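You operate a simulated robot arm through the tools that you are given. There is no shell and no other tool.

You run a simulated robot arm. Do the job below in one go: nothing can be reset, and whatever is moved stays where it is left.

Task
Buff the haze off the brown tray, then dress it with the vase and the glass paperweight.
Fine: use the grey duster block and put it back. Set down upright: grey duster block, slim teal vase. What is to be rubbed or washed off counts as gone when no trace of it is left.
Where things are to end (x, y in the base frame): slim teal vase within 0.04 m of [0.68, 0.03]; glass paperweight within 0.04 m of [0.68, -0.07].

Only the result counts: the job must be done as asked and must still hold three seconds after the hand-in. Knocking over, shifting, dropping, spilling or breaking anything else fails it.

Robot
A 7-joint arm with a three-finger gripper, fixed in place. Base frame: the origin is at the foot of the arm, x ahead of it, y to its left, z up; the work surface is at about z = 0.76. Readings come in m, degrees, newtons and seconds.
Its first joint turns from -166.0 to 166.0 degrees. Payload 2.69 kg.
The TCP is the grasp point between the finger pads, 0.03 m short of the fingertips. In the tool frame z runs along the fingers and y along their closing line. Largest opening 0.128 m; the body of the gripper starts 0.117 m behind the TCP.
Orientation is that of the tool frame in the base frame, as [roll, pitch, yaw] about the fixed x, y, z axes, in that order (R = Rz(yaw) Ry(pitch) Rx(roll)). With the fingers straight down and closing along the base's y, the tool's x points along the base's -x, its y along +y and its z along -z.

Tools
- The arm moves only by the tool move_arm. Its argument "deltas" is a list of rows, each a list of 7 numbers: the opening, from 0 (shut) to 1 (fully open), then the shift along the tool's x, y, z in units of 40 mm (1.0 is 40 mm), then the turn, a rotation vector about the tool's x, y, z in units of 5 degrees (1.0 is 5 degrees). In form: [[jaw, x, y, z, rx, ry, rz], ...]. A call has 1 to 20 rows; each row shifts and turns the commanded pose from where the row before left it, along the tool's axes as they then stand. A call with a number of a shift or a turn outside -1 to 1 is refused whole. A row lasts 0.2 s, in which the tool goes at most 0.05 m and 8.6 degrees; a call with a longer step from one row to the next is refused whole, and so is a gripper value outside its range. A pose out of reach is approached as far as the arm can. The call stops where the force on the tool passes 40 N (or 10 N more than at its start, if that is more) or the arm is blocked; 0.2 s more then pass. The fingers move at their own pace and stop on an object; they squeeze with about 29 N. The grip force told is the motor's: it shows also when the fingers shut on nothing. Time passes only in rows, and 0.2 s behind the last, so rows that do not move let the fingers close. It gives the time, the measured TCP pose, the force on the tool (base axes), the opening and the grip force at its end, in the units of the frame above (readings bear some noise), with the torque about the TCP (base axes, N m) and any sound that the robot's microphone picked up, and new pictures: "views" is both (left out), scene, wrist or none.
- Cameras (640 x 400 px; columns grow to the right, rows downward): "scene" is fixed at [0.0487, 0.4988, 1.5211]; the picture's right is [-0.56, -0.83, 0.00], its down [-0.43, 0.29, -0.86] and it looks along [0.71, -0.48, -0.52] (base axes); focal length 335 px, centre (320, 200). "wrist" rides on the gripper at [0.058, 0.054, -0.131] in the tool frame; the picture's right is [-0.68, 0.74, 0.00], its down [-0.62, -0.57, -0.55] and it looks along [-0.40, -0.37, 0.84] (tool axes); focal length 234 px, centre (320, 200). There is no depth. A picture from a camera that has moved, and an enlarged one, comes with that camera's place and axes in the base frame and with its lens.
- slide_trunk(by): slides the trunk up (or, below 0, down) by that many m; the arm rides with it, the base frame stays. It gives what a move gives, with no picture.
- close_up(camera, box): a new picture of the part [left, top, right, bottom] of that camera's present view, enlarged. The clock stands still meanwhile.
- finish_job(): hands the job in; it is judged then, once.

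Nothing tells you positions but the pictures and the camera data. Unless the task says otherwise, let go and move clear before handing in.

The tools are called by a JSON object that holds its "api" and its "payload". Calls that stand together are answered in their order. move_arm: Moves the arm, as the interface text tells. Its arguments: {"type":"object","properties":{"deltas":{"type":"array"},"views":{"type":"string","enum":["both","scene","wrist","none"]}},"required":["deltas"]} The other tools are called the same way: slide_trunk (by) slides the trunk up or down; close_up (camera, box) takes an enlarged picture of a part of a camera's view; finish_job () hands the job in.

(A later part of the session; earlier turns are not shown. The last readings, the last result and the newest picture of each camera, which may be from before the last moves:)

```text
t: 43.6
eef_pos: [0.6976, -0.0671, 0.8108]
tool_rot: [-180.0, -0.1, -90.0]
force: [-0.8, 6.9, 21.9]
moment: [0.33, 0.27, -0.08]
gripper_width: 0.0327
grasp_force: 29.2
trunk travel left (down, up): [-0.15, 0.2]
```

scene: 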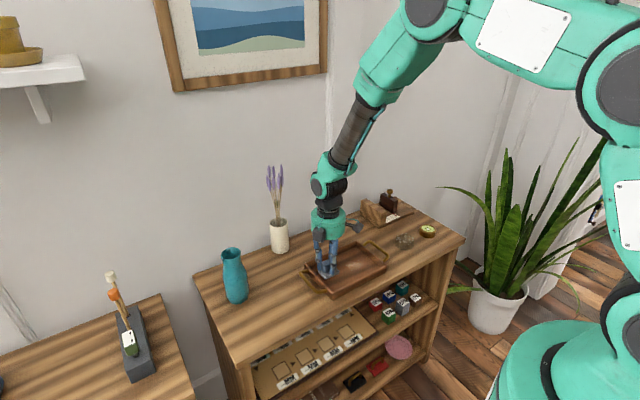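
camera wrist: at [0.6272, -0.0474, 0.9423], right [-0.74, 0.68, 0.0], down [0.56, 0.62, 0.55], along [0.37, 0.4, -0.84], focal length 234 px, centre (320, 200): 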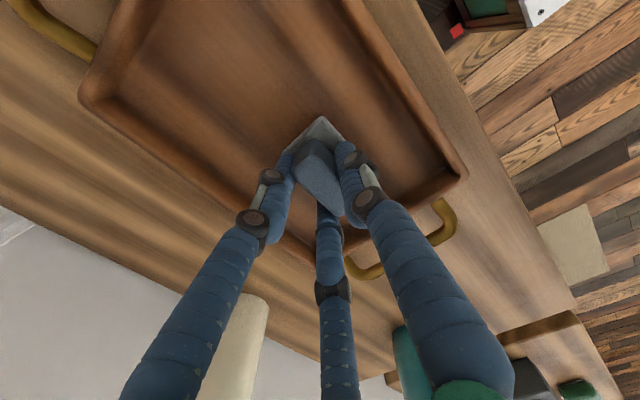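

Passes done; now I'll lift straight up about 0.1 m and move off toward the duster's home, then inspect the tray.

{"api": "move_arm", "payload": {"deltas": [[0, 0, 0, -0.25, 0, 0, 0], [0, 0, 0, -0.5, 0, 0, 0], [0, 0, 0, -0.5, 0, 0, 0], [0, 0, 0, -0.5, 0, 0, 0], [0, 0, 0, -0.5, 0, 0, 0], [0, 0, 0, -0.2, 0, 0, 0], [0, -0.8, 0.1, 0, 0, 0, 0], [0, -0.8, 0.1, 0, 0, 0, 0], [0, -0.8, 0.2, 0, 0, 0, 0], [0, -0.8, 0.2, 0, 0, 0, 0], [0, -0.8, 0.2, 0, 0, 0, 0], [0, -0.8, 0, 0, 0, 0, 0], [0, -0.8, 0, 0, 0, 0, 0], [0, -0.8, 0, 0, 0, 0, 0], [0, -0.6, 0, 0, 0, 0, 0], [0, -0.2, 0, 0, 0, 0, 0]]}}

{"api": "close_up", "payload": {"camera": "scene", "box": [290, 230, 400, 300]}}

{"api": "close_up", "payload": {"camera": "wrist", "box": [200, 90, 440, 240]}}

{"api": "close_up", "payload": {"camera": "scene", "box": [210, 190, 370, 300]}}

```text
t: 47.0
eef_pos: [0.666, 0.2214, 0.9088]
tool_rot: [180.0, -0.1, -90.0]
force: [-0.6, 1.0, 0.0]
moment: [-0.03, -0.04, -0.02]
gripper_width: 0.0328
grasp_force: 28.8
trunk travel left (down, up): [-0.15, 0.2]
camera wrist: at [0.6106, 0.1631, 1.0398], right [-0.74, 0.68, 0.0], down [0.57, 0.62, 0.55], along [0.37, 0.4, -0.84], focal length 234 px, centre (320, 200)
```

scene: 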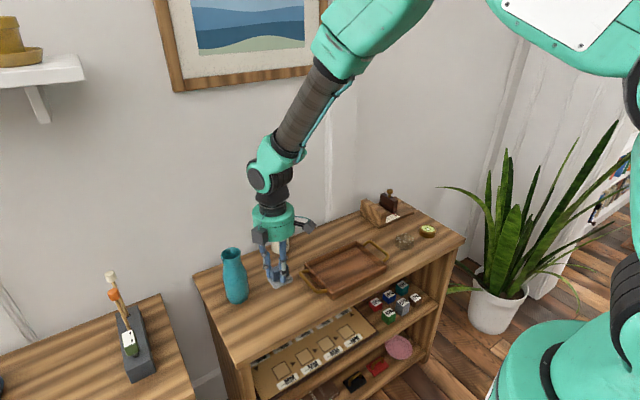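
wrist: 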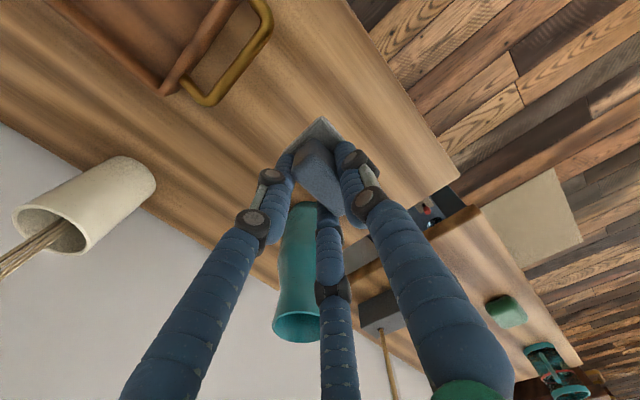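

```text
5.71 times, centred on (345, 265) of scene
camera zoom: at [0.0487, 0.4988, 1.5211], right [-0.56, -0.83, 0.0], down [-0.43, 0.29, -0.86], along [0.71, -0.48, -0.52], focal length 1913 px, centre (177, -171)
```

zoom: 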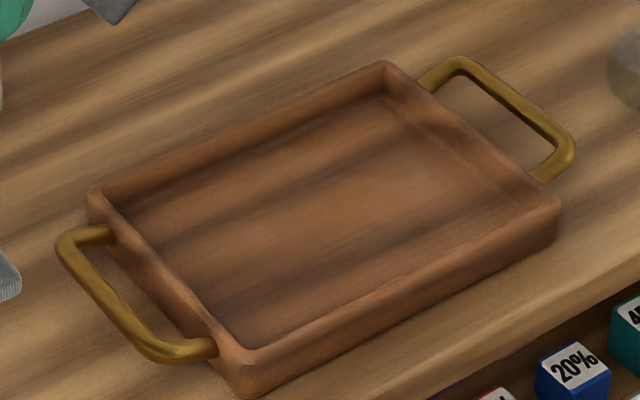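

```text
2.67 times, centred on (320, 165) of wrist
camera zoom: at [0.6106, 0.1631, 1.0398], right [-0.74, 0.68, 0.0], down [0.57, 0.62, 0.55], along [0.37, 0.4, -0.84], focal length 624 px, centre (320, 293)
```

zoom: 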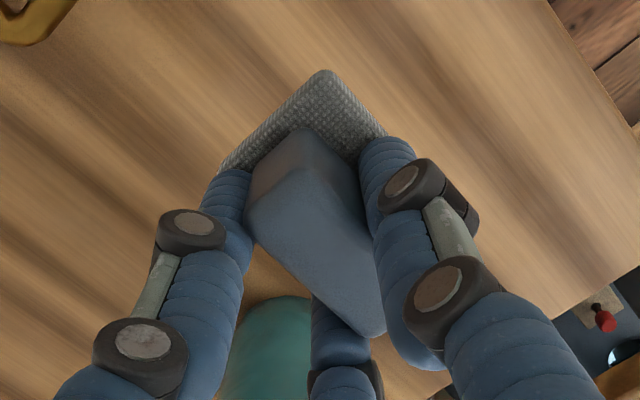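

```text
3.64 times, centred on (290, 245) of scene
camera zoom: at [0.0487, 0.4988, 1.5211], right [-0.56, -0.83, 0.0], down [-0.43, 0.29, -0.86], along [0.71, -0.48, -0.52], focal length 1217 px, centre (429, 36)
```

zoom: 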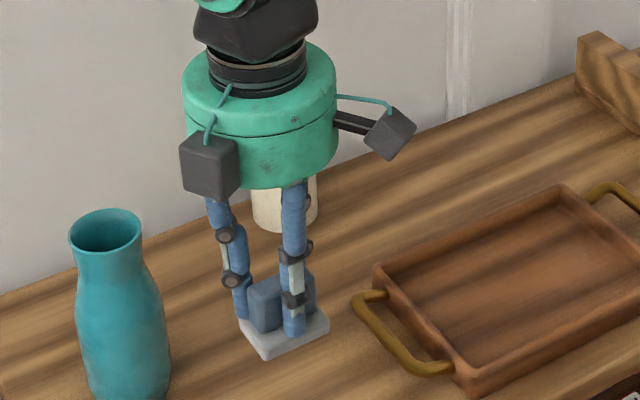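

The tray looks clean from the scene camera, but there is a slight lighter area in the middle. I'll take a wrist view of the tray before putting the duster back.

{"api": "move_arm", "payload": {"deltas": [[0, 0.8, -0.2, -0.5, 0, 0, 0], [0, 0.8, -0.2, -0.5, 0, 0, 0], [0, 0.8, -0.2, -0.5, 0, 0, 0], [0, 0.8, -0.2, 0, 0, 0, 0], [0, 0.6, 0, 0, 0, 0, 0]], "views": "wrist"}}

{"api": "close_up", "payload": {"camera": "wrist", "box": [150, 0, 450, 190]}}

```text
t: 48.2
eef_pos: [0.6989, 0.0696, 0.9687]
tool_rot: [179.9, 0.0, -89.9]
force: [1.3, -0.3, -0.3]
moment: [0.01, 0.01, -0.01]
gripper_width: 0.0326
grasp_force: 29.0
trunk travel left (down, up): [-0.15, 0.2]
camera wrist: at [0.6437, 0.0102, 1.0997], right [-0.74, 0.68, 0.0], down [0.57, 0.62, 0.55], along [0.37, 0.4, -0.84], focal length 234 px, centre (320, 200)
```

wrist: 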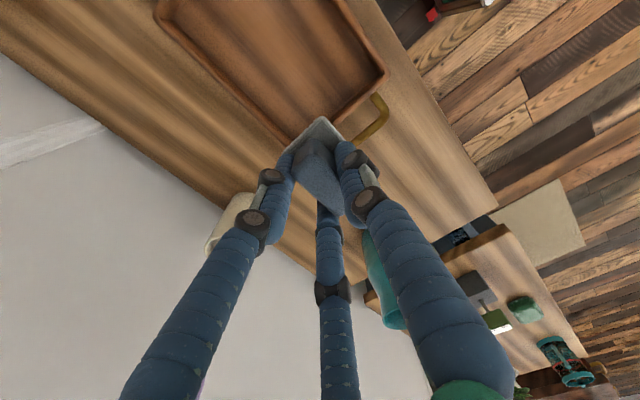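

```text
2.11 times, centred on (300, 95) of wrist
camera zoom: at [0.6437, 0.0102, 1.0997], right [-0.74, 0.68, 0.0], down [0.57, 0.62, 0.55], along [0.37, 0.4, -0.84], focal length 493 px, centre (362, 421)
```

zoom: 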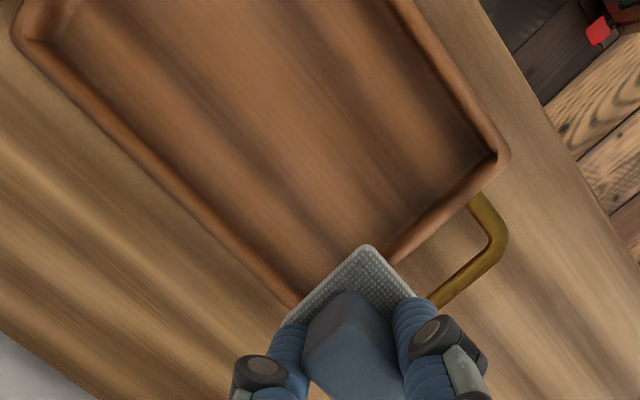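

The tray is clean, with only wood grain showing. I'll carry the duster back home and lower it.

{"api": "move_arm", "payload": {"deltas": [[0, -0.6, 0, 0, 0, 0, 0], [0, -0.8, 0.2, 0, 0, 0, 0], [0, -0.8, 0.2, 0.5, 0, 0, 0], [0, -0.8, 0.2, 0.5, 0, 0, 0], [0, -0.75, 0.2, 0.5, 0, 0, 0], [0, 0, 0, 0.5, 0, 0, 0], [0, 0, 0, 0.5, 0, 0, 0], [0, 0, 0, 0.5, 0, 0, 0], [0, 0, 0, 0.5, 0, 0, 0], [0, 0, 0, 0.4, 0, 0, 0], [0, 0, 0, 0, 0, 0, 0]], "views": "none"}}

{"api": "close_up", "payload": {"camera": "scene", "box": [210, 220, 350, 320]}}

{"api": "close_up", "payload": {"camera": "wrist", "box": [200, 90, 440, 240]}}

```text
t: 50.6
eef_pos: [0.6667, 0.2203, 0.8112]
tool_rot: [-179.9, -0.1, -89.9]
force: [-0.3, -0.3, -1.9]
moment: [-0.01, 0.0, 0.03]
gripper_width: 0.0327
grasp_force: 28.9
trunk travel left (down, up): [-0.15, 0.2]
```

```text
4.00 times, centred on (280, 270) of scene
camera zoom: at [0.0487, 0.4988, 1.5211], right [-0.56, -0.83, 0.0], down [-0.43, 0.29, -0.86], along [0.71, -0.48, -0.52], focal length 1339 px, centre (480, -80)
```

zoom: 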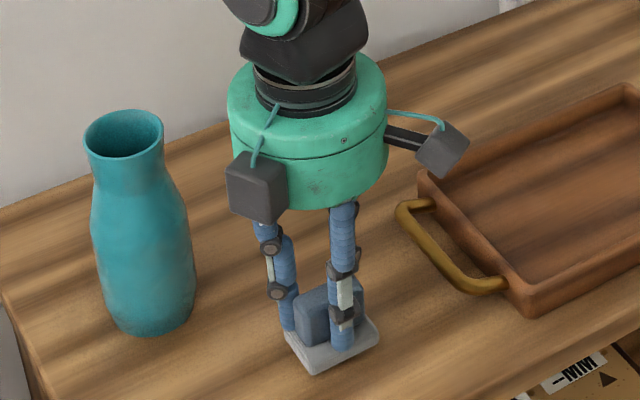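

```text
2.67 times, centred on (320, 165) of wrist
camera zoom: at [0.6113, 0.1608, 0.9431], right [-0.74, 0.68, 0.0], down [0.57, 0.62, 0.55], along [0.37, 0.4, -0.84], focal length 624 px, centre (320, 293)
```

zoom: 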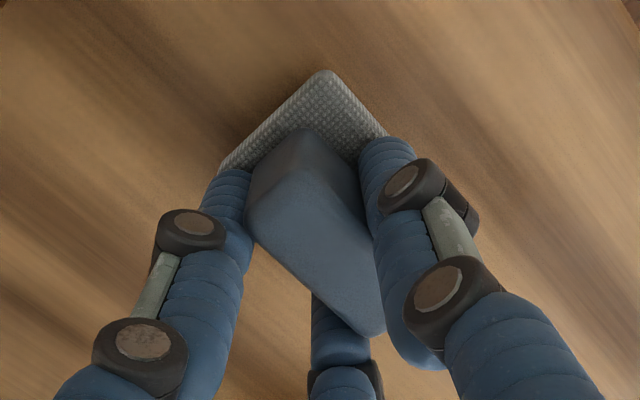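

The alignment with the original spot matches well, so I'll ease it down to contact.

{"api": "move_arm", "payload": {"deltas": [[0, 0, 0, 0.05, 0, 0, 0], [0, 0, 0, 0.05, 0, 0, 0], [0, 0, 0, 0, 0, 0, 0]], "views": "none"}}

{"api": "move_arm", "payload": {"deltas": [[0, 0, 0, 0.04, 0, 0, 0], [0, 0, 0, 0, 0, 0, 0]], "views": "none"}}

{"api": "move_arm", "payload": {"deltas": [[0, 0, 0, 0.025, 0, 0, 0], [0, 0, 0, 0, 0, 0, 0]], "views": "none"}}

```text
t: 51.4
eef_pos: [0.6675, 0.2195, 0.8095]
tool_rot: [180.0, 0.1, -89.9]
force: [-0.3, 0.2, -0.7]
moment: [-0.02, -0.01, 0.01]
gripper_width: 0.0325
grasp_force: 28.8
trunk travel left (down, up): [-0.15, 0.2]
```

```text
t: 52.0
eef_pos: [0.6665, 0.2199, 0.8063]
tool_rot: [-179.9, 0.1, -89.9]
force: [0.4, -0.5, -0.4]
moment: [-0.01, 0.01, -0.02]
gripper_width: 0.0325
grasp_force: 29.4
trunk travel left (down, up): [-0.15, 0.2]
```

```text
t: 52.6
eef_pos: [0.6672, 0.2187, 0.8057]
tool_rot: [180.0, 0.0, -90.0]
force: [0.1, -0.8, -0.7]
moment: [-0.01, 0.01, 0.0]
gripper_width: 0.0329
grasp_force: 28.2
trunk travel left (down, up): [-0.15, 0.2]
```

{"api": "move_arm", "payload": {"deltas": [[0, 0, 0, 0.025, 0, 0, 0], [0, 0, 0, 0, 0, 0, 0]], "views": "none"}}

{"api": "move_arm", "payload": {"deltas": [[0, 0, 0, 0.02, 0, 0, 0], [0, 0, 0, 0, 0, 0, 0]], "views": "none"}}

```text
t: 53.2
eef_pos: [0.6663, 0.2201, 0.8037]
tool_rot: [-180.0, -0.1, -90.0]
force: [0.0, 0.6, 0.0]
moment: [0.02, 0.02, 0.0]
gripper_width: 0.0329
grasp_force: 28.6
trunk travel left (down, up): [-0.15, 0.2]
```

```text
t: 53.8
eef_pos: [0.6666, 0.2186, 0.8042]
tool_rot: [-179.9, -0.1, -90.0]
force: [1.1, 1.6, -0.9]
moment: [-0.02, 0.02, -0.02]
gripper_width: 0.0329
grasp_force: 28.8
trunk travel left (down, up): [-0.15, 0.2]
```

{"api": "move_arm", "payload": {"deltas": [[0, 0, 0, 0.02, 0, 0, 0], [0, 0, 0, 0, 0, 0, 0]], "views": "none"}}

{"api": "move_arm", "payload": {"deltas": [[0, 0, 0, 0.02, 0, 0, 0], [0, 0, 0, 0, 0, 0, 0]], "views": "none"}}

```text
t: 54.4
eef_pos: [0.6659, 0.2193, 0.8052]
tool_rot: [-180.0, -0.1, -89.9]
force: [-0.9, -0.4, 6.2]
moment: [-0.09, 0.21, 0.02]
gripper_width: 0.0326
grasp_force: 28.9
trunk travel left (down, up): [-0.15, 0.2]
```

```text
t: 55.0
eef_pos: [0.6644, 0.2186, 0.8042]
tool_rot: [-179.9, -0.1, -90.0]
force: [-1.9, -2.6, 14.7]
moment: [-0.22, 0.28, -0.01]
gripper_width: 0.0329
grasp_force: 29.4
trunk travel left (down, up): [-0.15, 0.2]
```

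The duster is touching the table. I'll relieve the press a bit, open, and look.

{"api": "move_arm", "payload": {"deltas": [[0, 0, 0, -0.02, 0, 0, 0], [0.35, 0, 0, 0, 0, 0, 0], [0.6, 0, 0, 0, 0, 0, 0], [0.6, 0, 0, 0, 0, 0, 0]], "views": "none"}}

{"api": "close_up", "payload": {"camera": "wrist", "box": [200, 90, 440, 240]}}

{"api": "close_up", "payload": {"camera": "scene", "box": [210, 220, 350, 320]}}

```text
t: 56.0
eef_pos: [0.6667, 0.2198, 0.8016]
tool_rot: [-180.0, 0.0, -89.9]
force: [-0.3, -0.4, -0.2]
moment: [0.02, -0.02, 0.0]
gripper_width: 0.0768
grasp_force: 0.1
trunk travel left (down, up): [-0.15, 0.2]
```

```text
2.67 times, centred on (320, 165) of wrist
camera zoom: at [0.611, 0.1608, 0.9342], right [-0.74, 0.68, 0.0], down [0.57, 0.62, 0.55], along [0.37, 0.4, -0.84], focal length 624 px, centre (320, 293)
```

zoom: 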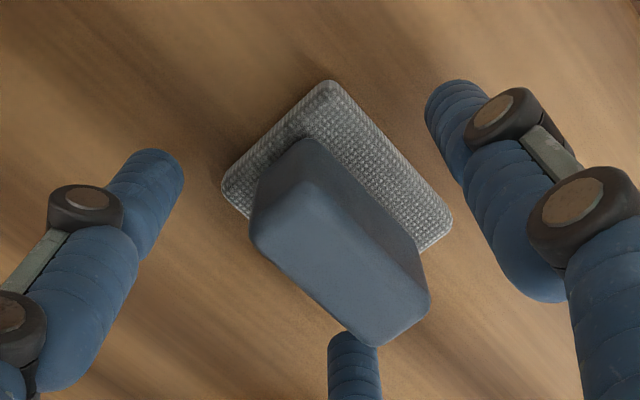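

```text
4.00 times, centred on (280, 270) of scene
camera zoom: at [0.0487, 0.4988, 1.5211], right [-0.56, -0.83, 0.0], down [-0.43, 0.29, -0.86], along [0.71, -0.48, -0.52], focal length 1339 px, centre (480, -80)
```

zoom: 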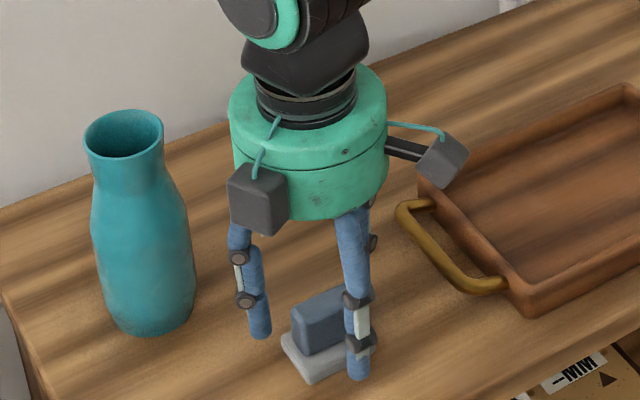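

The duster is back, upright, within 2–3 mm of its original spot. I'll do the paperweight next, so the tall vase won't be in the way. First I'll rise straight up, then travel over to it.

{"api": "move_arm", "payload": {"deltas": [[0.6, 0, 0, -0.4, 0, 0, 0], [0.6, 0, 0, -0.8, 0, 0, 0], [0.6, 0, 0, -0.8, 0, 0, 0], [0.6, 0, 0, -0.8, 0, 0, 0], [0.6, 0, 0, -0.8, 0, 0, 0], [0.6, 0, 0, -0.8, 0, 0, 0], [0.6, 0, 0, -0.6, 0, 0, 0]], "views": "none"}}

{"api": "close_up", "payload": {"camera": "scene", "box": [210, 220, 350, 320]}}

{"api": "move_arm", "payload": {"deltas": [[0.9, 0.8, 0, 0, 0, 0, 0], [0.9, 0.8, 0, 0, 0, 0, 0], [0.9, 0.8, 0, 0, 0, 0, 0], [0.9, 0.8, 0, 0, 0, 0, 0], [0.9, 0.8, 0, 0, 0, 0, 0], [0.9, 0.8, 0, 0, 0, 0, 0], [0.9, 0.8, 0, 0, 0, 0, 0], [0.9, 0.8, 0, 0, 0, 0, 0], [0.9, 0.8, 0.07, 0, 0, 0, 0], [0.9, 0.8, 0.07, 0, 0, 0, 0], [0.9, 0.8, 0.07, 0, 0, 0, 0], [0.9, 0.8, 0.07, 0, 0, 0, 0], [0.9, 0.8, 0, 0, 0, 0, 0], [0.9, 0.6, 0, 0, 0, 0, 0], [0.9, 0.4, 0, 0, 0, 0, 0], [0.9, 0, 0, 0, 0, 0, 0]]}}

```text
t: 57.6
eef_pos: [0.6671, 0.2189, 1.003]
tool_rot: [-180.0, -0.1, -90.0]
force: [-0.6, -1.0, -0.4]
moment: [0.0, -0.04, 0.02]
gripper_width: 0.0769
grasp_force: 0.0
trunk travel left (down, up): [-0.15, 0.2]
```

```text
4.00 times, centred on (280, 270) of scene
camera zoom: at [0.0487, 0.4988, 1.5211], right [-0.56, -0.83, 0.0], down [-0.43, 0.29, -0.86], along [0.71, -0.48, -0.52], focal length 1339 px, centre (480, -80)
```

zoom: 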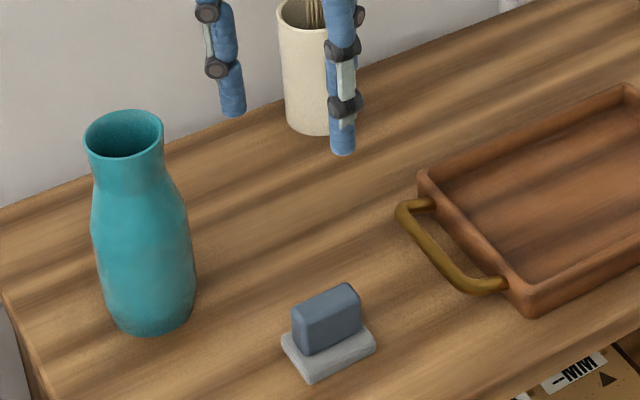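

```text
t: 61.0
eef_pos: [0.6552, -0.2367, 1.0031]
tool_rot: [179.9, 0.0, -90.0]
force: [-0.4, 0.2, -0.2]
moment: [-0.01, -0.01, 0.03]
gripper_width: 0.1149
grasp_force: 0.1
trunk travel left (down, up): [-0.15, 0.2]
camera wrist: at [0.6001, -0.2954, 1.1343], right [-0.74, 0.68, 0.0], down [0.57, 0.62, 0.55], along [0.37, 0.4, -0.84], focal length 234 px, centre (320, 200)
```

scene: 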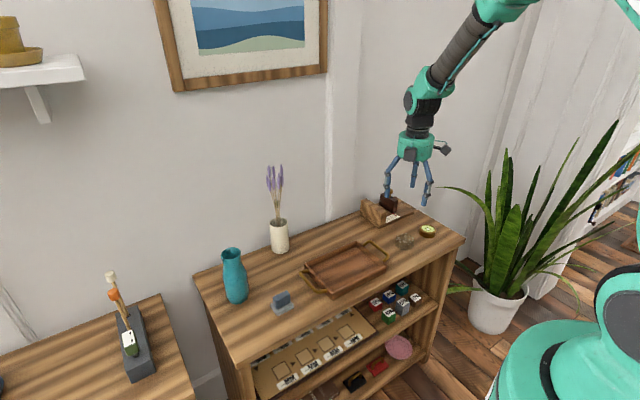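
wrist: 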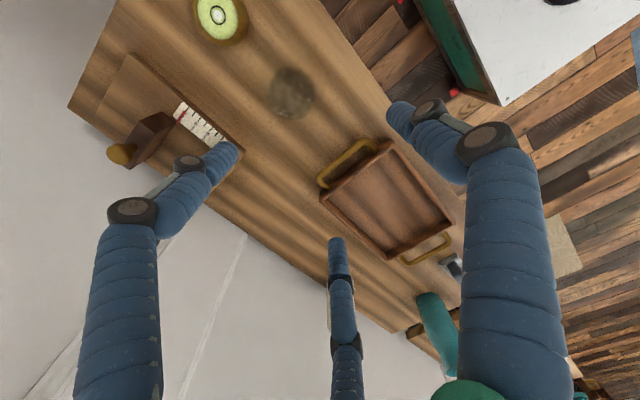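

The duster stands well. Now I'll locate the paperweight precisely in the wrist view.

{"api": "close_up", "payload": {"camera": "wrist", "box": [170, 0, 370, 125]}}

{"api": "close_up", "payload": {"camera": "scene", "box": [370, 215, 450, 265]}}

```text
3.20 times, centred on (270, 62) of wrist
camera zoom: at [0.6001, -0.2954, 1.1343], right [-0.74, 0.68, 0.0], down [0.57, 0.62, 0.55], along [0.37, 0.4, -0.84], focal length 749 px, centre (480, 640)
```

zoom: 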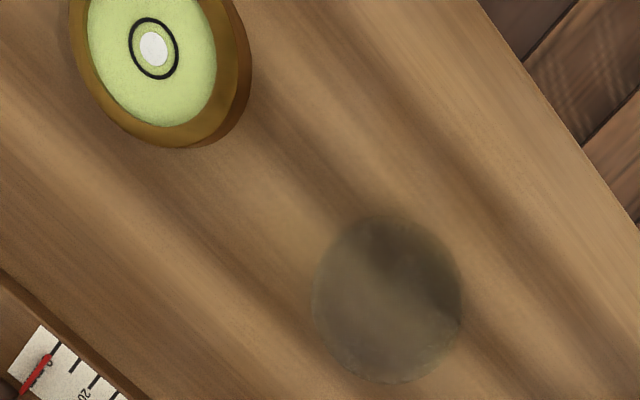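

```text
8.00 times, centred on (410, 240) of scene
camera zoom: at [0.0487, 0.4988, 1.5211], right [-0.56, -0.83, 0.0], down [-0.43, 0.29, -0.86], along [0.71, -0.48, -0.52], focal length 2678 px, centre (-400, -120)
```

zoom: 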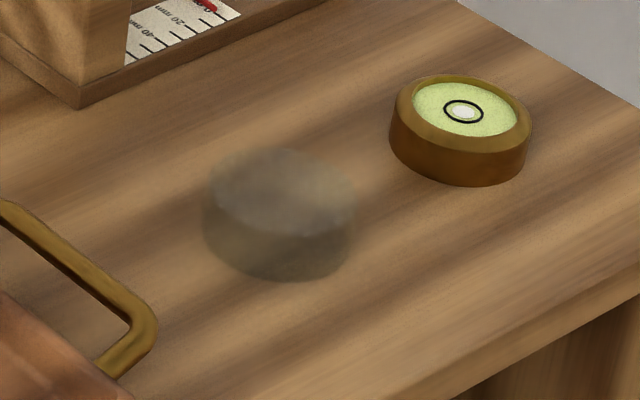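

The paperweight is a glass puck about 0.07 m across at about (0.665, -0.284). I'll move above it and recheck from closer.

{"api": "move_arm", "payload": {"deltas": [[0.9, 0.6, -0.12, 0.4, 0, 0, 0], [0.9, 0.58, -0.13, 0.5, 0, 0, 0], [0.9, 0, 0, 0.5, 0, 0, 0], [0.9, 0, 0, 0.4, 0, 0, 0], [0.9, 0, 0, 0, 0, 0, 0]]}}

{"api": "close_up", "payload": {"camera": "wrist", "box": [200, 50, 440, 200]}}

{"api": "close_up", "payload": {"camera": "scene", "box": [350, 160, 460, 270]}}

```text
t: 62.2
eef_pos: [0.665, -0.2843, 0.9316]
tool_rot: [180.0, 0.0, -90.0]
force: [0.2, 0.8, -0.1]
moment: [-0.04, 0.03, 0.01]
gripper_width: 0.1152
grasp_force: 0.0
trunk travel left (down, up): [-0.15, 0.2]
camera wrist: at [0.61, -0.3425, 1.0621], right [-0.74, 0.68, 0.0], down [0.57, 0.62, 0.55], along [0.37, 0.4, -0.84], focal length 234 px, centre (320, 200)
```

scene: 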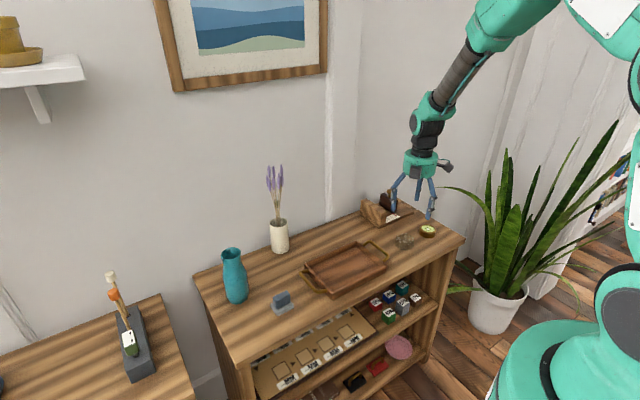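
wrist: 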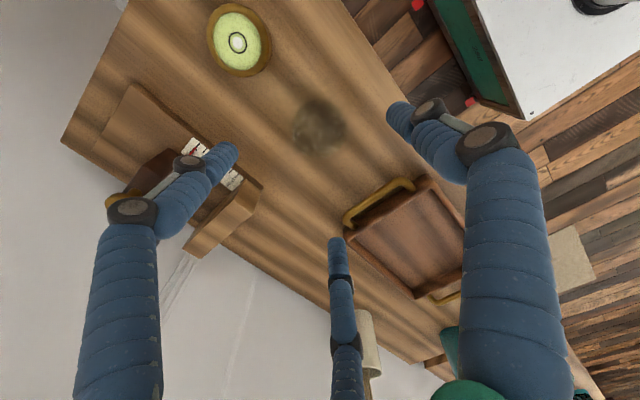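

```text
2.67 times, centred on (320, 125) of wrist
camera zoom: at [0.61, -0.3425, 1.0621], right [-0.74, 0.68, 0.0], down [0.57, 0.62, 0.55], along [0.37, 0.4, -0.84], focal length 624 px, centre (320, 400)
```

zoom: 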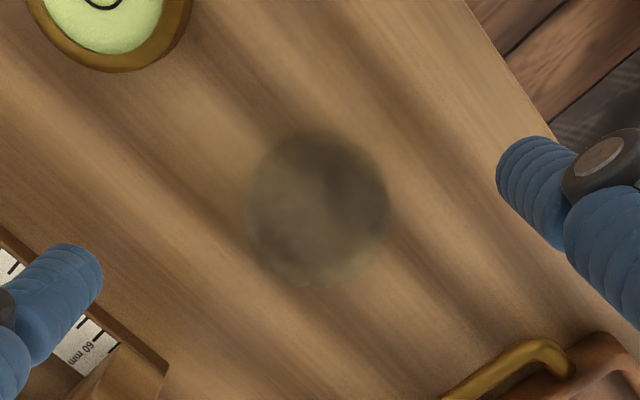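

```text
3.64 times, centred on (405, 215) of scene
camera zoom: at [0.0487, 0.4988, 1.5211], right [-0.56, -0.83, 0.0], down [-0.43, 0.29, -0.86], along [0.71, -0.48, -0.52], focal length 1217 px, centre (11, 146)
```

zoom: 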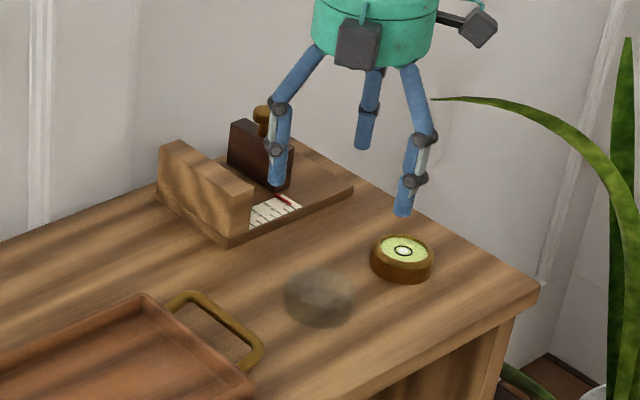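

The puck is centred under the TCP at (0.666, -0.284). Inside the tray, the start orientation (thumb toward +y) gives more room to the -y wall, so I'll turn back +90° and narrow the opening.

{"api": "move_arm", "payload": {"deltas": [[0.75, 0, 0, 0, 0, 0, 1], [0.75, 0, 0, 0, 0, 0, 1], [0.75, 0, 0, 0, 0, 0, 1], [0.75, 0, 0, 0, 0, 0, 1], [0.75, 0, 0, 0, 0, 0, 1], [0.75, 0, 0, 0, 0, 0, 1], [0.75, 0, 0, 0, 0, 0, 1], [0.75, 0, 0, 0, 0, 0, 1], [0.75, 0, 0, 0, 0, 0, 1], [0.75, 0, 0, 0, 0, 0, 1], [0.75, 0, 0, 0, 0, 0, 1], [0.75, 0, 0, 0, 0, 0, 1], [0.75, 0, 0, 0, 0, 0, 1], [0.75, 0, 0, 0, 0, 0, 1], [0.75, 0, 0, 0, 0, 0, 1], [0.75, 0, 0, 0, 0, 0, 1], [0.75, 0, 0, 0, 0, 0, 1], [0.75, 0, 0, 0, 0, 0, 1], [0.75, 0, 0, 0, 0, 0, 0]]}}

{"api": "close_up", "payload": {"camera": "wrist", "box": [200, 50, 440, 200]}}

```text
t: 66.2
eef_pos: [0.6651, -0.2843, 0.9315]
tool_rot: [180.0, -0.1, 180.0]
force: [0.4, 0.5, -0.9]
moment: [0.02, -0.01, 0.0]
gripper_width: 0.096
grasp_force: 0.1
trunk travel left (down, up): [-0.15, 0.2]
camera wrist: at [0.605, -0.2305, 1.0625], right [0.68, 0.74, 0.0], down [0.62, -0.57, 0.55], along [0.4, -0.37, -0.84], focal length 234 px, centre (320, 200)
```

scene: 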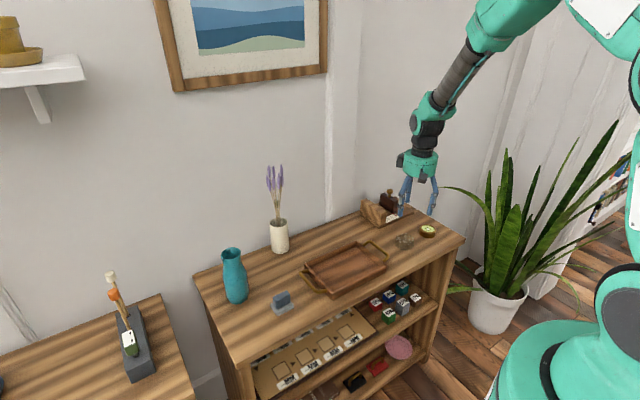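
wrist: 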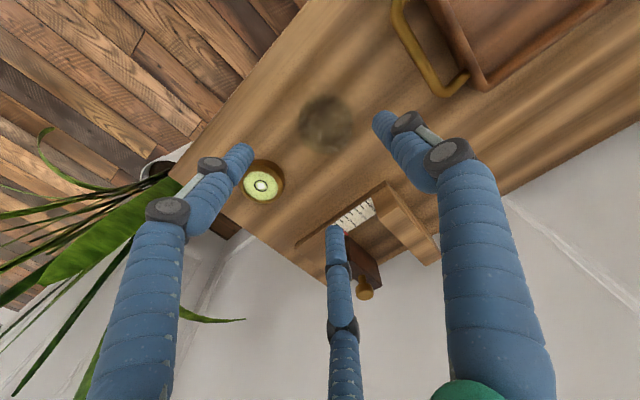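

```text
2.67 times, centred on (320, 125) of wrist
camera zoom: at [0.605, -0.2305, 1.0625], right [0.68, 0.74, 0.0], down [0.62, -0.57, 0.55], along [0.4, -0.37, -0.84], focal length 624 px, centre (320, 400)
```

zoom: 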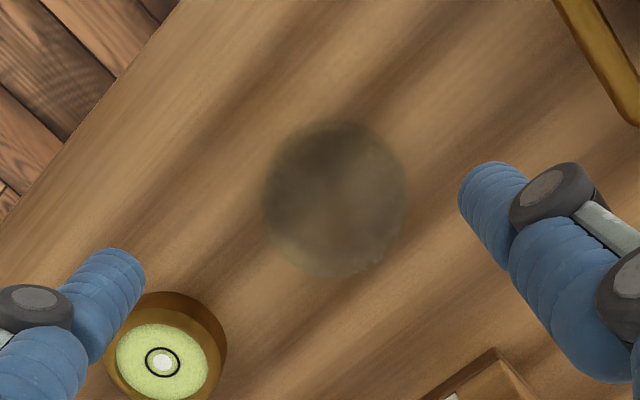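

The two views put the puck at about (0.666, -0.281). I'll shift 3 mm in +y and descend around it.

{"api": "move_arm", "payload": {"deltas": [[0.75, 0, 0.07, 0.4, 0, 0, 0], [0.75, 0, 0, 0.5, 0, 0, 0], [0.75, 0, 0, 0.5, 0, 0, 0], [0.75, 0, 0, 0.5, 0, 0, 0], [0.75, 0, 0, 0.5, 0, 0, 0], [0.75, 0, 0, 0.4, 0, 0, 0], [0.75, 0, 0, 0, 0, 0, 0]], "views": "none"}}

{"api": "close_up", "payload": {"camera": "wrist", "box": [200, 90, 440, 240]}}

{"api": "close_up", "payload": {"camera": "scene", "box": [350, 180, 460, 270]}}

```text
t: 67.8
eef_pos: [0.6645, -0.2816, 0.8184]
tool_rot: [180.0, 0.0, 180.0]
force: [-0.3, -0.2, -0.1]
moment: [-0.01, 0.02, -0.03]
gripper_width: 0.0958
grasp_force: 0.0
trunk travel left (down, up): [-0.15, 0.2]
```

```text
2.67 times, centred on (320, 165) of wrist
camera zoom: at [0.6053, -0.2273, 0.9501], right [0.68, 0.74, 0.0], down [0.62, -0.57, 0.55], along [0.4, -0.37, -0.84], focal length 624 px, centre (320, 293)
```

zoom: 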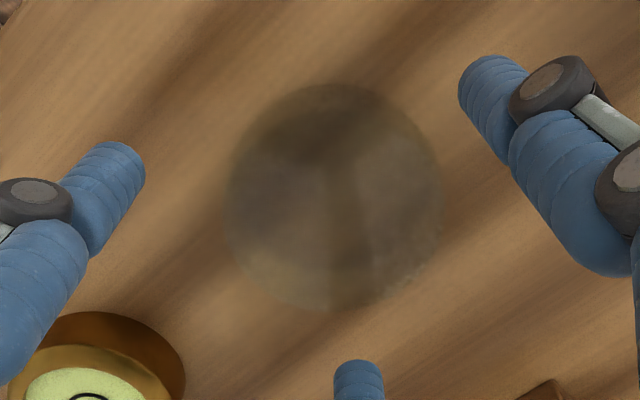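

```text
4.44 times, centred on (405, 225) of scene
camera zoom: at [0.0487, 0.4988, 1.5211], right [-0.56, -0.83, 0.0], down [-0.43, 0.29, -0.86], along [0.71, -0.48, -0.52], focal length 1488 px, centre (-58, 89)
```

zoom: 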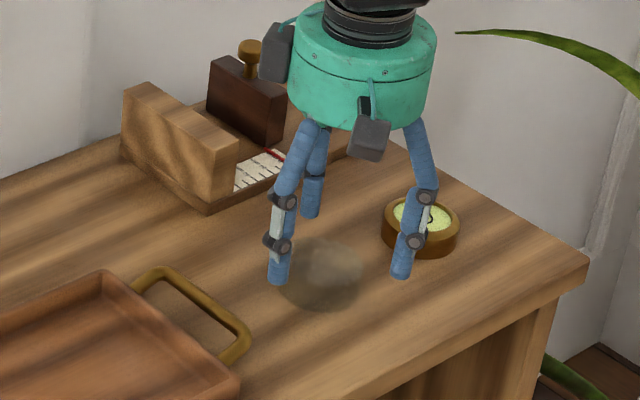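

The puck is well centred between the fingers. I'll go down to tip height just above the table and close.

{"api": "move_arm", "payload": {"deltas": [[0.75, 0, 0.06, 0.25, 0, 0, 0], [0.75, 0, 0, 0.25, 0, 0, 0], [0.75, 0, 0, 0.03, 0, 0, 0], [0.75, 0, 0, 0, 0, 0, 0]], "views": "none"}}

{"api": "move_arm", "payload": {"deltas": [[0.4, 0, 0, 0, 0, 0, 0], [0.2, 0, 0, 0, 0, 0, 0], [0, 0, 0, 0, 0, 0, 0], [0, 0, 0, 0, 0, 0, 0]]}}

{"api": "close_up", "payload": {"camera": "wrist", "box": [200, 90, 440, 240]}}

{"api": "close_up", "payload": {"camera": "scene", "box": [350, 180, 460, 270]}}

```text
t: 68.8
eef_pos: [0.6645, -0.2788, 0.7977]
tool_rot: [-179.9, 0.0, 180.0]
force: [-0.8, -0.1, -0.4]
moment: [0.02, -0.01, 0.0]
gripper_width: 0.0961
grasp_force: 0.1
trunk travel left (down, up): [-0.15, 0.2]
```

```text
t: 69.8
eef_pos: [0.6652, -0.278, 0.7979]
tool_rot: [-179.9, 0.0, -180.0]
force: [3.1, 0.6, 4.3]
moment: [0.07, -0.21, -0.03]
gripper_width: 0.0655
grasp_force: 29.2
trunk travel left (down, up): [-0.15, 0.2]
camera wrist: at [0.605, -0.2253, 0.9293], right [0.68, 0.74, 0.0], down [0.62, -0.57, 0.55], along [0.4, -0.37, -0.84], focal length 234 px, centre (320, 200)
```

scene: 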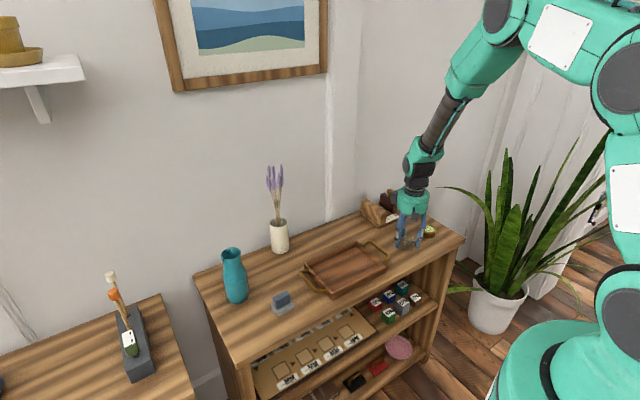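
wrist: 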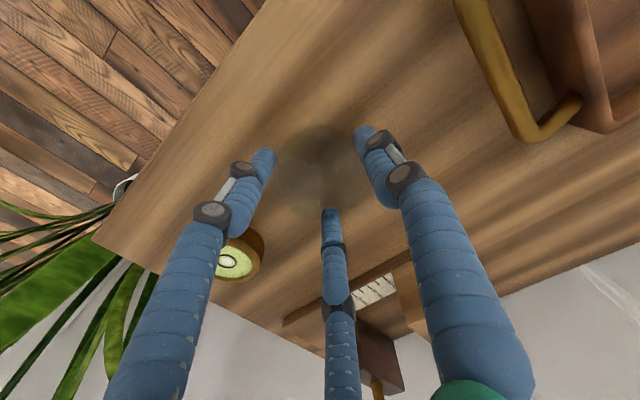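

```text
2.67 times, centred on (320, 165) of wrist
camera zoom: at [0.605, -0.2253, 0.9293], right [0.68, 0.74, 0.0], down [0.62, -0.57, 0.55], along [0.4, -0.37, -0.84], focal length 624 px, centre (320, 293)
```

zoom: 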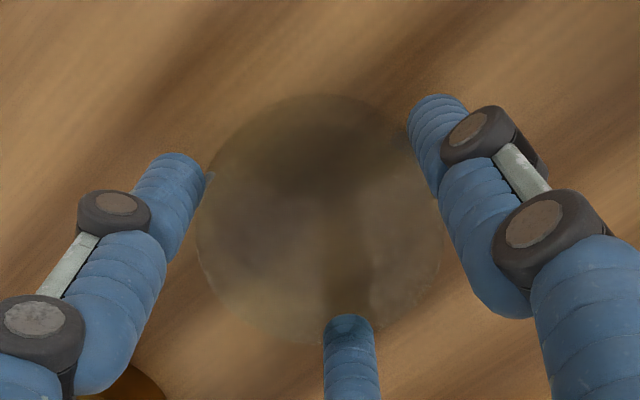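

```text
4.44 times, centred on (405, 225) of scene
camera zoom: at [0.0487, 0.4988, 1.5211], right [-0.56, -0.83, 0.0], down [-0.43, 0.29, -0.86], along [0.71, -0.48, -0.52], focal length 1488 px, centre (-58, 89)
```

zoom: 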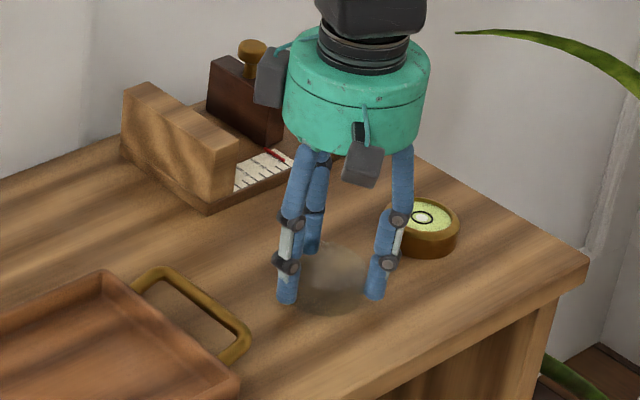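

The paperweight is gripped at 0.0655 m. I'll lift slowly to test the hold.

{"api": "move_arm", "payload": {"deltas": [[0, 0, 0, -0.1, 0, 0, 0], [0, 0, 0, -0.2, 0, 0, 0], [0, 0, 0, -0.3, 0, 0, 0], [0, 0, 0, -0.4, 0, 0, 0], [0, 0, 0, 0, 0, 0, 0]]}}

{"api": "close_up", "payload": {"camera": "wrist", "box": [200, 90, 440, 240]}}

{"api": "close_up", "payload": {"camera": "scene", "box": [350, 180, 460, 270]}}

```text
t: 71.0
eef_pos: [0.6648, -0.2784, 0.8377]
tool_rot: [-179.9, 0.0, -180.0]
force: [0.1, 0.2, -1.9]
moment: [-0.03, -0.02, -0.02]
gripper_width: 0.0656
grasp_force: 29.0
trunk travel left (down, up): [-0.15, 0.2]
camera wrist: at [0.6049, -0.2248, 0.9696], right [0.68, 0.74, 0.0], down [0.62, -0.57, 0.55], along [0.4, -0.37, -0.84], focal length 234 px, centre (320, 200)
```

scene: 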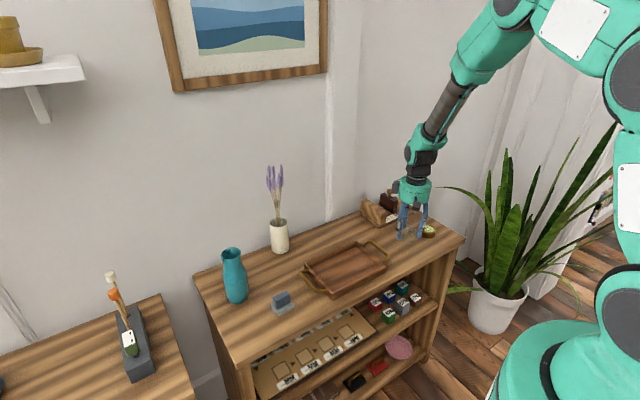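
wrist: 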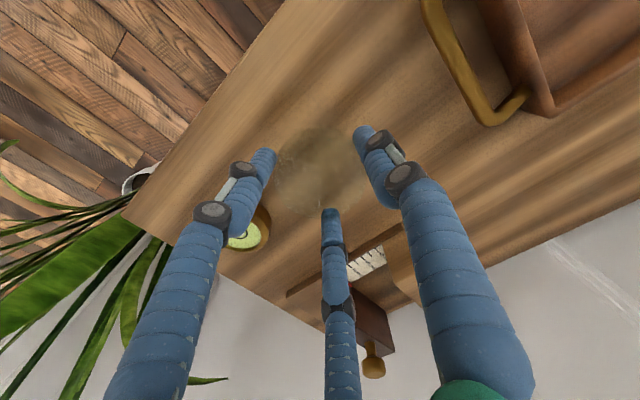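

```text
2.67 times, centred on (320, 165) of wrist
camera zoom: at [0.6049, -0.2248, 0.9696], right [0.68, 0.74, 0.0], down [0.62, -0.57, 0.55], along [0.4, -0.37, -0.84], focal length 624 px, centre (320, 293)
```

zoom: 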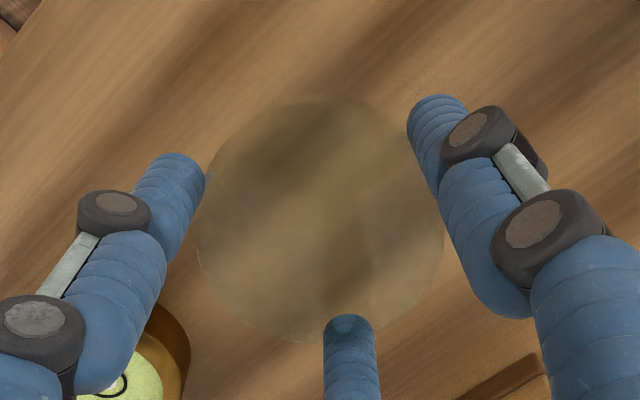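

```text
4.44 times, centred on (405, 225) of scene
camera zoom: at [0.0487, 0.4988, 1.5211], right [-0.56, -0.83, 0.0], down [-0.43, 0.29, -0.86], along [0.71, -0.48, -0.52], focal length 1488 px, centre (-58, 89)
```

zoom: 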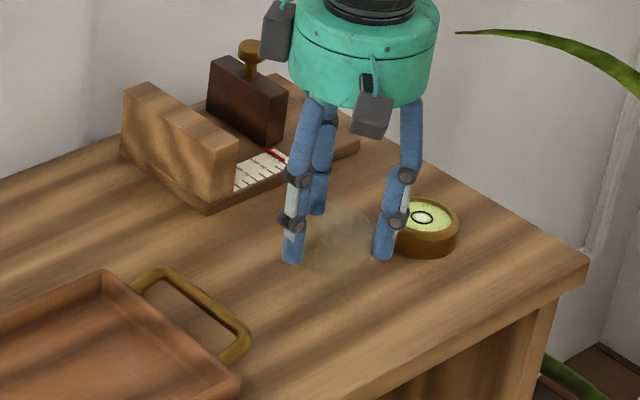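

The puck is held. I'll lift higher and carry it over the tray to about (0.675, -0.06).

{"api": "move_arm", "payload": {"deltas": [[0, 0, 0, -0.5, 0, 0, 0], [0, 0, 0, -0.5, 0, 0, 0], [0, 0, 0, -0.5, 0, 0, 0], [0, 0, 0.4, 0, 0, 0, 0], [0, -0.05, 0.6, 0, 0, 0, 0], [0, -0.1, 0.6, 0, 0, 0, 0], [0, -0.1, 0.6, 0, 0, 0, 0], [0, 0, 0.6, 0, 0, 0, 0], [0, 0, 0.6, 0, 0, 0, 0], [0, 0, 0.6, 0, 0, 0, 0], [0, 0, 0.6, 0, 0, 0, 0], [0, 0, 0.5, 0, 0, 0, 0], [0, 0, 0.35, 0, 0, 0, 0], [0, 0, 0, 0, 0, 0, 0]]}}

{"api": "close_up", "payload": {"camera": "wrist", "box": [120, 0, 520, 250]}}

{"api": "close_up", "payload": {"camera": "scene", "box": [290, 190, 420, 300]}}

```text
t: 74.0
eef_pos: [0.6753, -0.0604, 0.8963]
tool_rot: [-180.0, 0.0, 180.0]
force: [-0.2, -0.2, -2.3]
moment: [0.0, 0.01, 0.03]
gripper_width: 0.0656
grasp_force: 29.5
trunk travel left (down, up): [-0.15, 0.2]
camera wrist: at [0.6153, -0.0066, 1.029], right [0.68, 0.74, 0.0], down [0.62, -0.57, 0.55], along [0.4, -0.37, -0.84], focal length 234 px, centre (320, 200)
```

scene: 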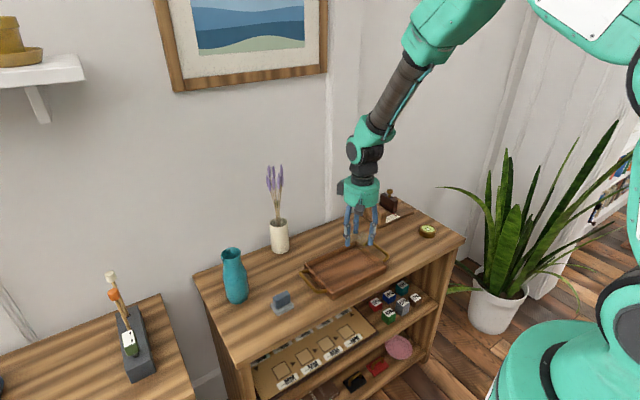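
wrist: 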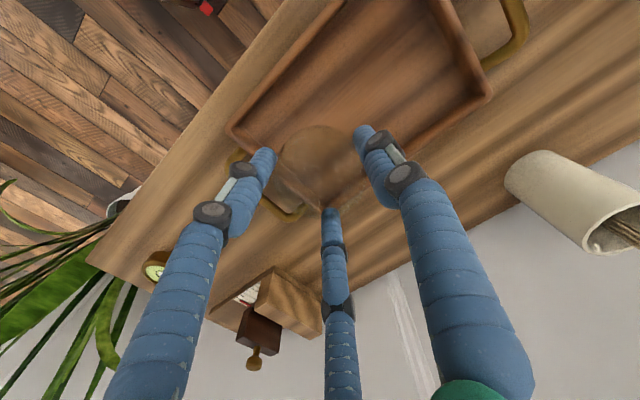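

```text
1.60 times, centred on (320, 125) of wrist
camera zoom: at [0.6153, -0.0066, 1.029], right [0.68, 0.74, 0.0], down [0.62, -0.57, 0.55], along [0.4, -0.37, -0.84], focal length 375 px, centre (320, 320)
```

zoom: 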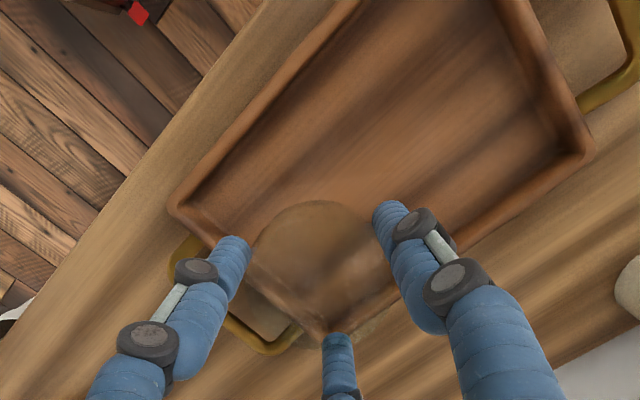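

```text
3.64 times, centred on (355, 245) of scene
camera zoom: at [0.0487, 0.4988, 1.5211], right [-0.56, -0.83, 0.0], down [-0.43, 0.29, -0.86], along [0.71, -0.48, -0.52], focal length 1217 px, centre (193, 36)
```

zoom: 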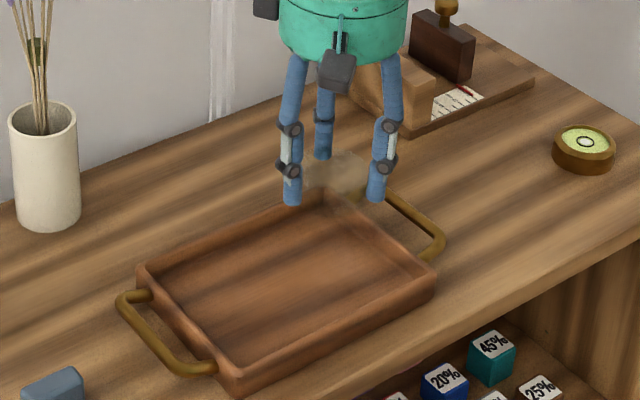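

The puck is over the tray at the target with all fingers inside the walls. I'll lower it to just above the floor.

{"api": "move_arm", "payload": {"deltas": [[0, 0, 0, 0.4, 0, 0, 0], [0, 0, 0, 0.5, 0, 0, 0], [0, 0, 0, 0.5, 0, 0, 0], [0, 0, 0, 0.4, 0, 0, 0], [0, 0, 0, 0.25, 0, 0, 0], [0, 0, 0, 0, 0, 0, 0]], "views": "none"}}

{"api": "move_arm", "payload": {"deltas": [[0, 0, 0, 0.04, 0, 0, 0], [0, 0, 0, 0, 0, 0, 0]], "views": "none"}}

{"api": "move_arm", "payload": {"deltas": [[0, 0, 0, 0.03, 0, 0, 0], [0, 0, 0, 0, 0, 0, 0]], "views": "none"}}

{"api": "close_up", "payload": {"camera": "scene", "box": [290, 190, 420, 300]}}

```text
t: 75.4
eef_pos: [0.6759, -0.0614, 0.8156]
tool_rot: [-180.0, 0.0, 180.0]
force: [0.4, 0.2, -1.7]
moment: [-0.03, 0.03, 0.03]
gripper_width: 0.0657
grasp_force: 29.0
trunk travel left (down, up): [-0.15, 0.2]
```

```text
t: 76.0
eef_pos: [0.6751, -0.0613, 0.814]
tool_rot: [180.0, 0.0, 179.9]
force: [-0.1, -0.3, -1.9]
moment: [-0.01, -0.02, 0.0]
gripper_width: 0.0652
grasp_force: 29.1
trunk travel left (down, up): [-0.15, 0.2]
```

```text
t: 76.6
eef_pos: [0.6736, -0.0613, 0.8131]
tool_rot: [-180.0, 0.1, -180.0]
force: [0.1, -0.6, -2.3]
moment: [-0.03, 0.03, 0.01]
gripper_width: 0.0653
grasp_force: 28.8
trunk travel left (down, up): [-0.15, 0.2]
```

```text
3.64 times, centred on (355, 245) of scene
camera zoom: at [0.0487, 0.4988, 1.5211], right [-0.56, -0.83, 0.0], down [-0.43, 0.29, -0.86], along [0.71, -0.48, -0.52], focal length 1217 px, centre (193, 36)
```

zoom: 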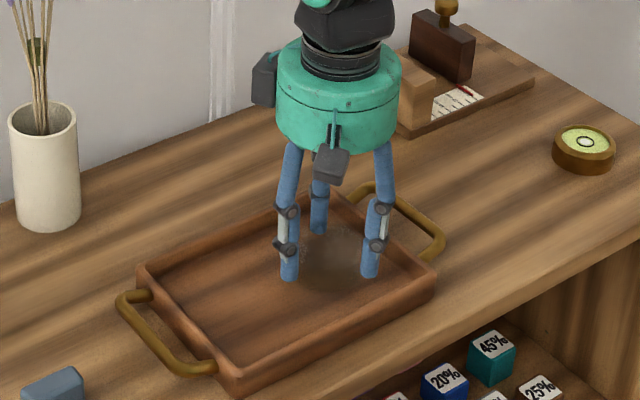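

Still free at z = 0.813, with weight on the tool. I'll continue down in 1 mm steps.

{"api": "move_arm", "payload": {"deltas": [[0, 0, 0, 0.03, 0, 0, 0], [0, 0, 0, 0.03, 0, 0, 0], [0, 0, 0, 0, 0, 0, 0]], "views": "none"}}

{"api": "move_arm", "payload": {"deltas": [[0, 0, 0, 0.025, 0, 0, 0], [0, 0, 0, 0, 0, 0, 0]], "views": "none"}}

{"api": "move_arm", "payload": {"deltas": [[0, 0, 0, 0.025, 0, 0, 0], [0, 0, 0, 0, 0, 0, 0]], "views": "none"}}

```text
t: 77.4
eef_pos: [0.6755, -0.0607, 0.8109]
tool_rot: [-180.0, -0.1, -180.0]
force: [-0.4, 0.8, -2.8]
moment: [0.01, 0.01, 0.02]
gripper_width: 0.0653
grasp_force: 28.9
trunk travel left (down, up): [-0.15, 0.2]
```

```text
t: 78.0
eef_pos: [0.6753, -0.0606, 0.8101]
tool_rot: [180.0, 0.0, -180.0]
force: [-0.8, 0.5, -3.0]
moment: [0.02, 0.03, -0.01]
gripper_width: 0.0654
grasp_force: 29.0
trunk travel left (down, up): [-0.15, 0.2]
```

```text
t: 78.6
eef_pos: [0.6752, -0.0593, 0.8098]
tool_rot: [179.9, 0.0, -180.0]
force: [-0.2, 0.1, -1.6]
moment: [-0.01, -0.01, 0.02]
gripper_width: 0.0654
grasp_force: 29.3
trunk travel left (down, up): [-0.15, 0.2]
```

{"api": "move_arm", "payload": {"deltas": [[0, 0, 0, 0.025, 0, 0, 0], [0, 0, 0, 0, 0, 0, 0]], "views": "none"}}

{"api": "move_arm", "payload": {"deltas": [[0, 0, 0, 0.025, 0, 0, 0], [0, 0, 0, 0, 0, 0, 0]], "views": "none"}}

{"api": "move_arm", "payload": {"deltas": [[0, 0, 0, 0.02, 0, 0, 0], [0, 0, 0, 0, 0, 0, 0]], "views": "none"}}

```text
t: 79.2
eef_pos: [0.6742, -0.061, 0.808]
tool_rot: [-179.9, 0.0, 180.0]
force: [-0.8, 0.3, -1.8]
moment: [-0.01, -0.03, 0.03]
gripper_width: 0.0654
grasp_force: 29.4
trunk travel left (down, up): [-0.15, 0.2]
```

```text
t: 79.8
eef_pos: [0.6753, -0.0603, 0.8074]
tool_rot: [179.9, 0.0, -180.0]
force: [0.1, 0.6, -2.4]
moment: [-0.01, 0.01, -0.01]
gripper_width: 0.0653
grasp_force: 29.3
trunk travel left (down, up): [-0.15, 0.2]
```

```text
t: 80.4
eef_pos: [0.6758, -0.0604, 0.8066]
tool_rot: [-180.0, -0.1, -180.0]
force: [-0.2, -0.5, -0.5]
moment: [-0.03, -0.02, -0.04]
gripper_width: 0.0653
grasp_force: 29.1
trunk travel left (down, up): [-0.15, 0.2]
```

{"api": "move_arm", "payload": {"deltas": [[0, 0, 0, 0.02, 0, 0, 0], [0, 0, 0, 0, 0, 0, 0]], "views": "none"}}

```text
t: 81.0
eef_pos: [0.6753, -0.0615, 0.8057]
tool_rot: [-180.0, 0.0, -180.0]
force: [-3.0, 1.8, 8.5]
moment: [0.04, 0.14, -0.04]
gripper_width: 0.065
grasp_force: 29.5
trunk travel left (down, up): [-0.15, 0.2]
```

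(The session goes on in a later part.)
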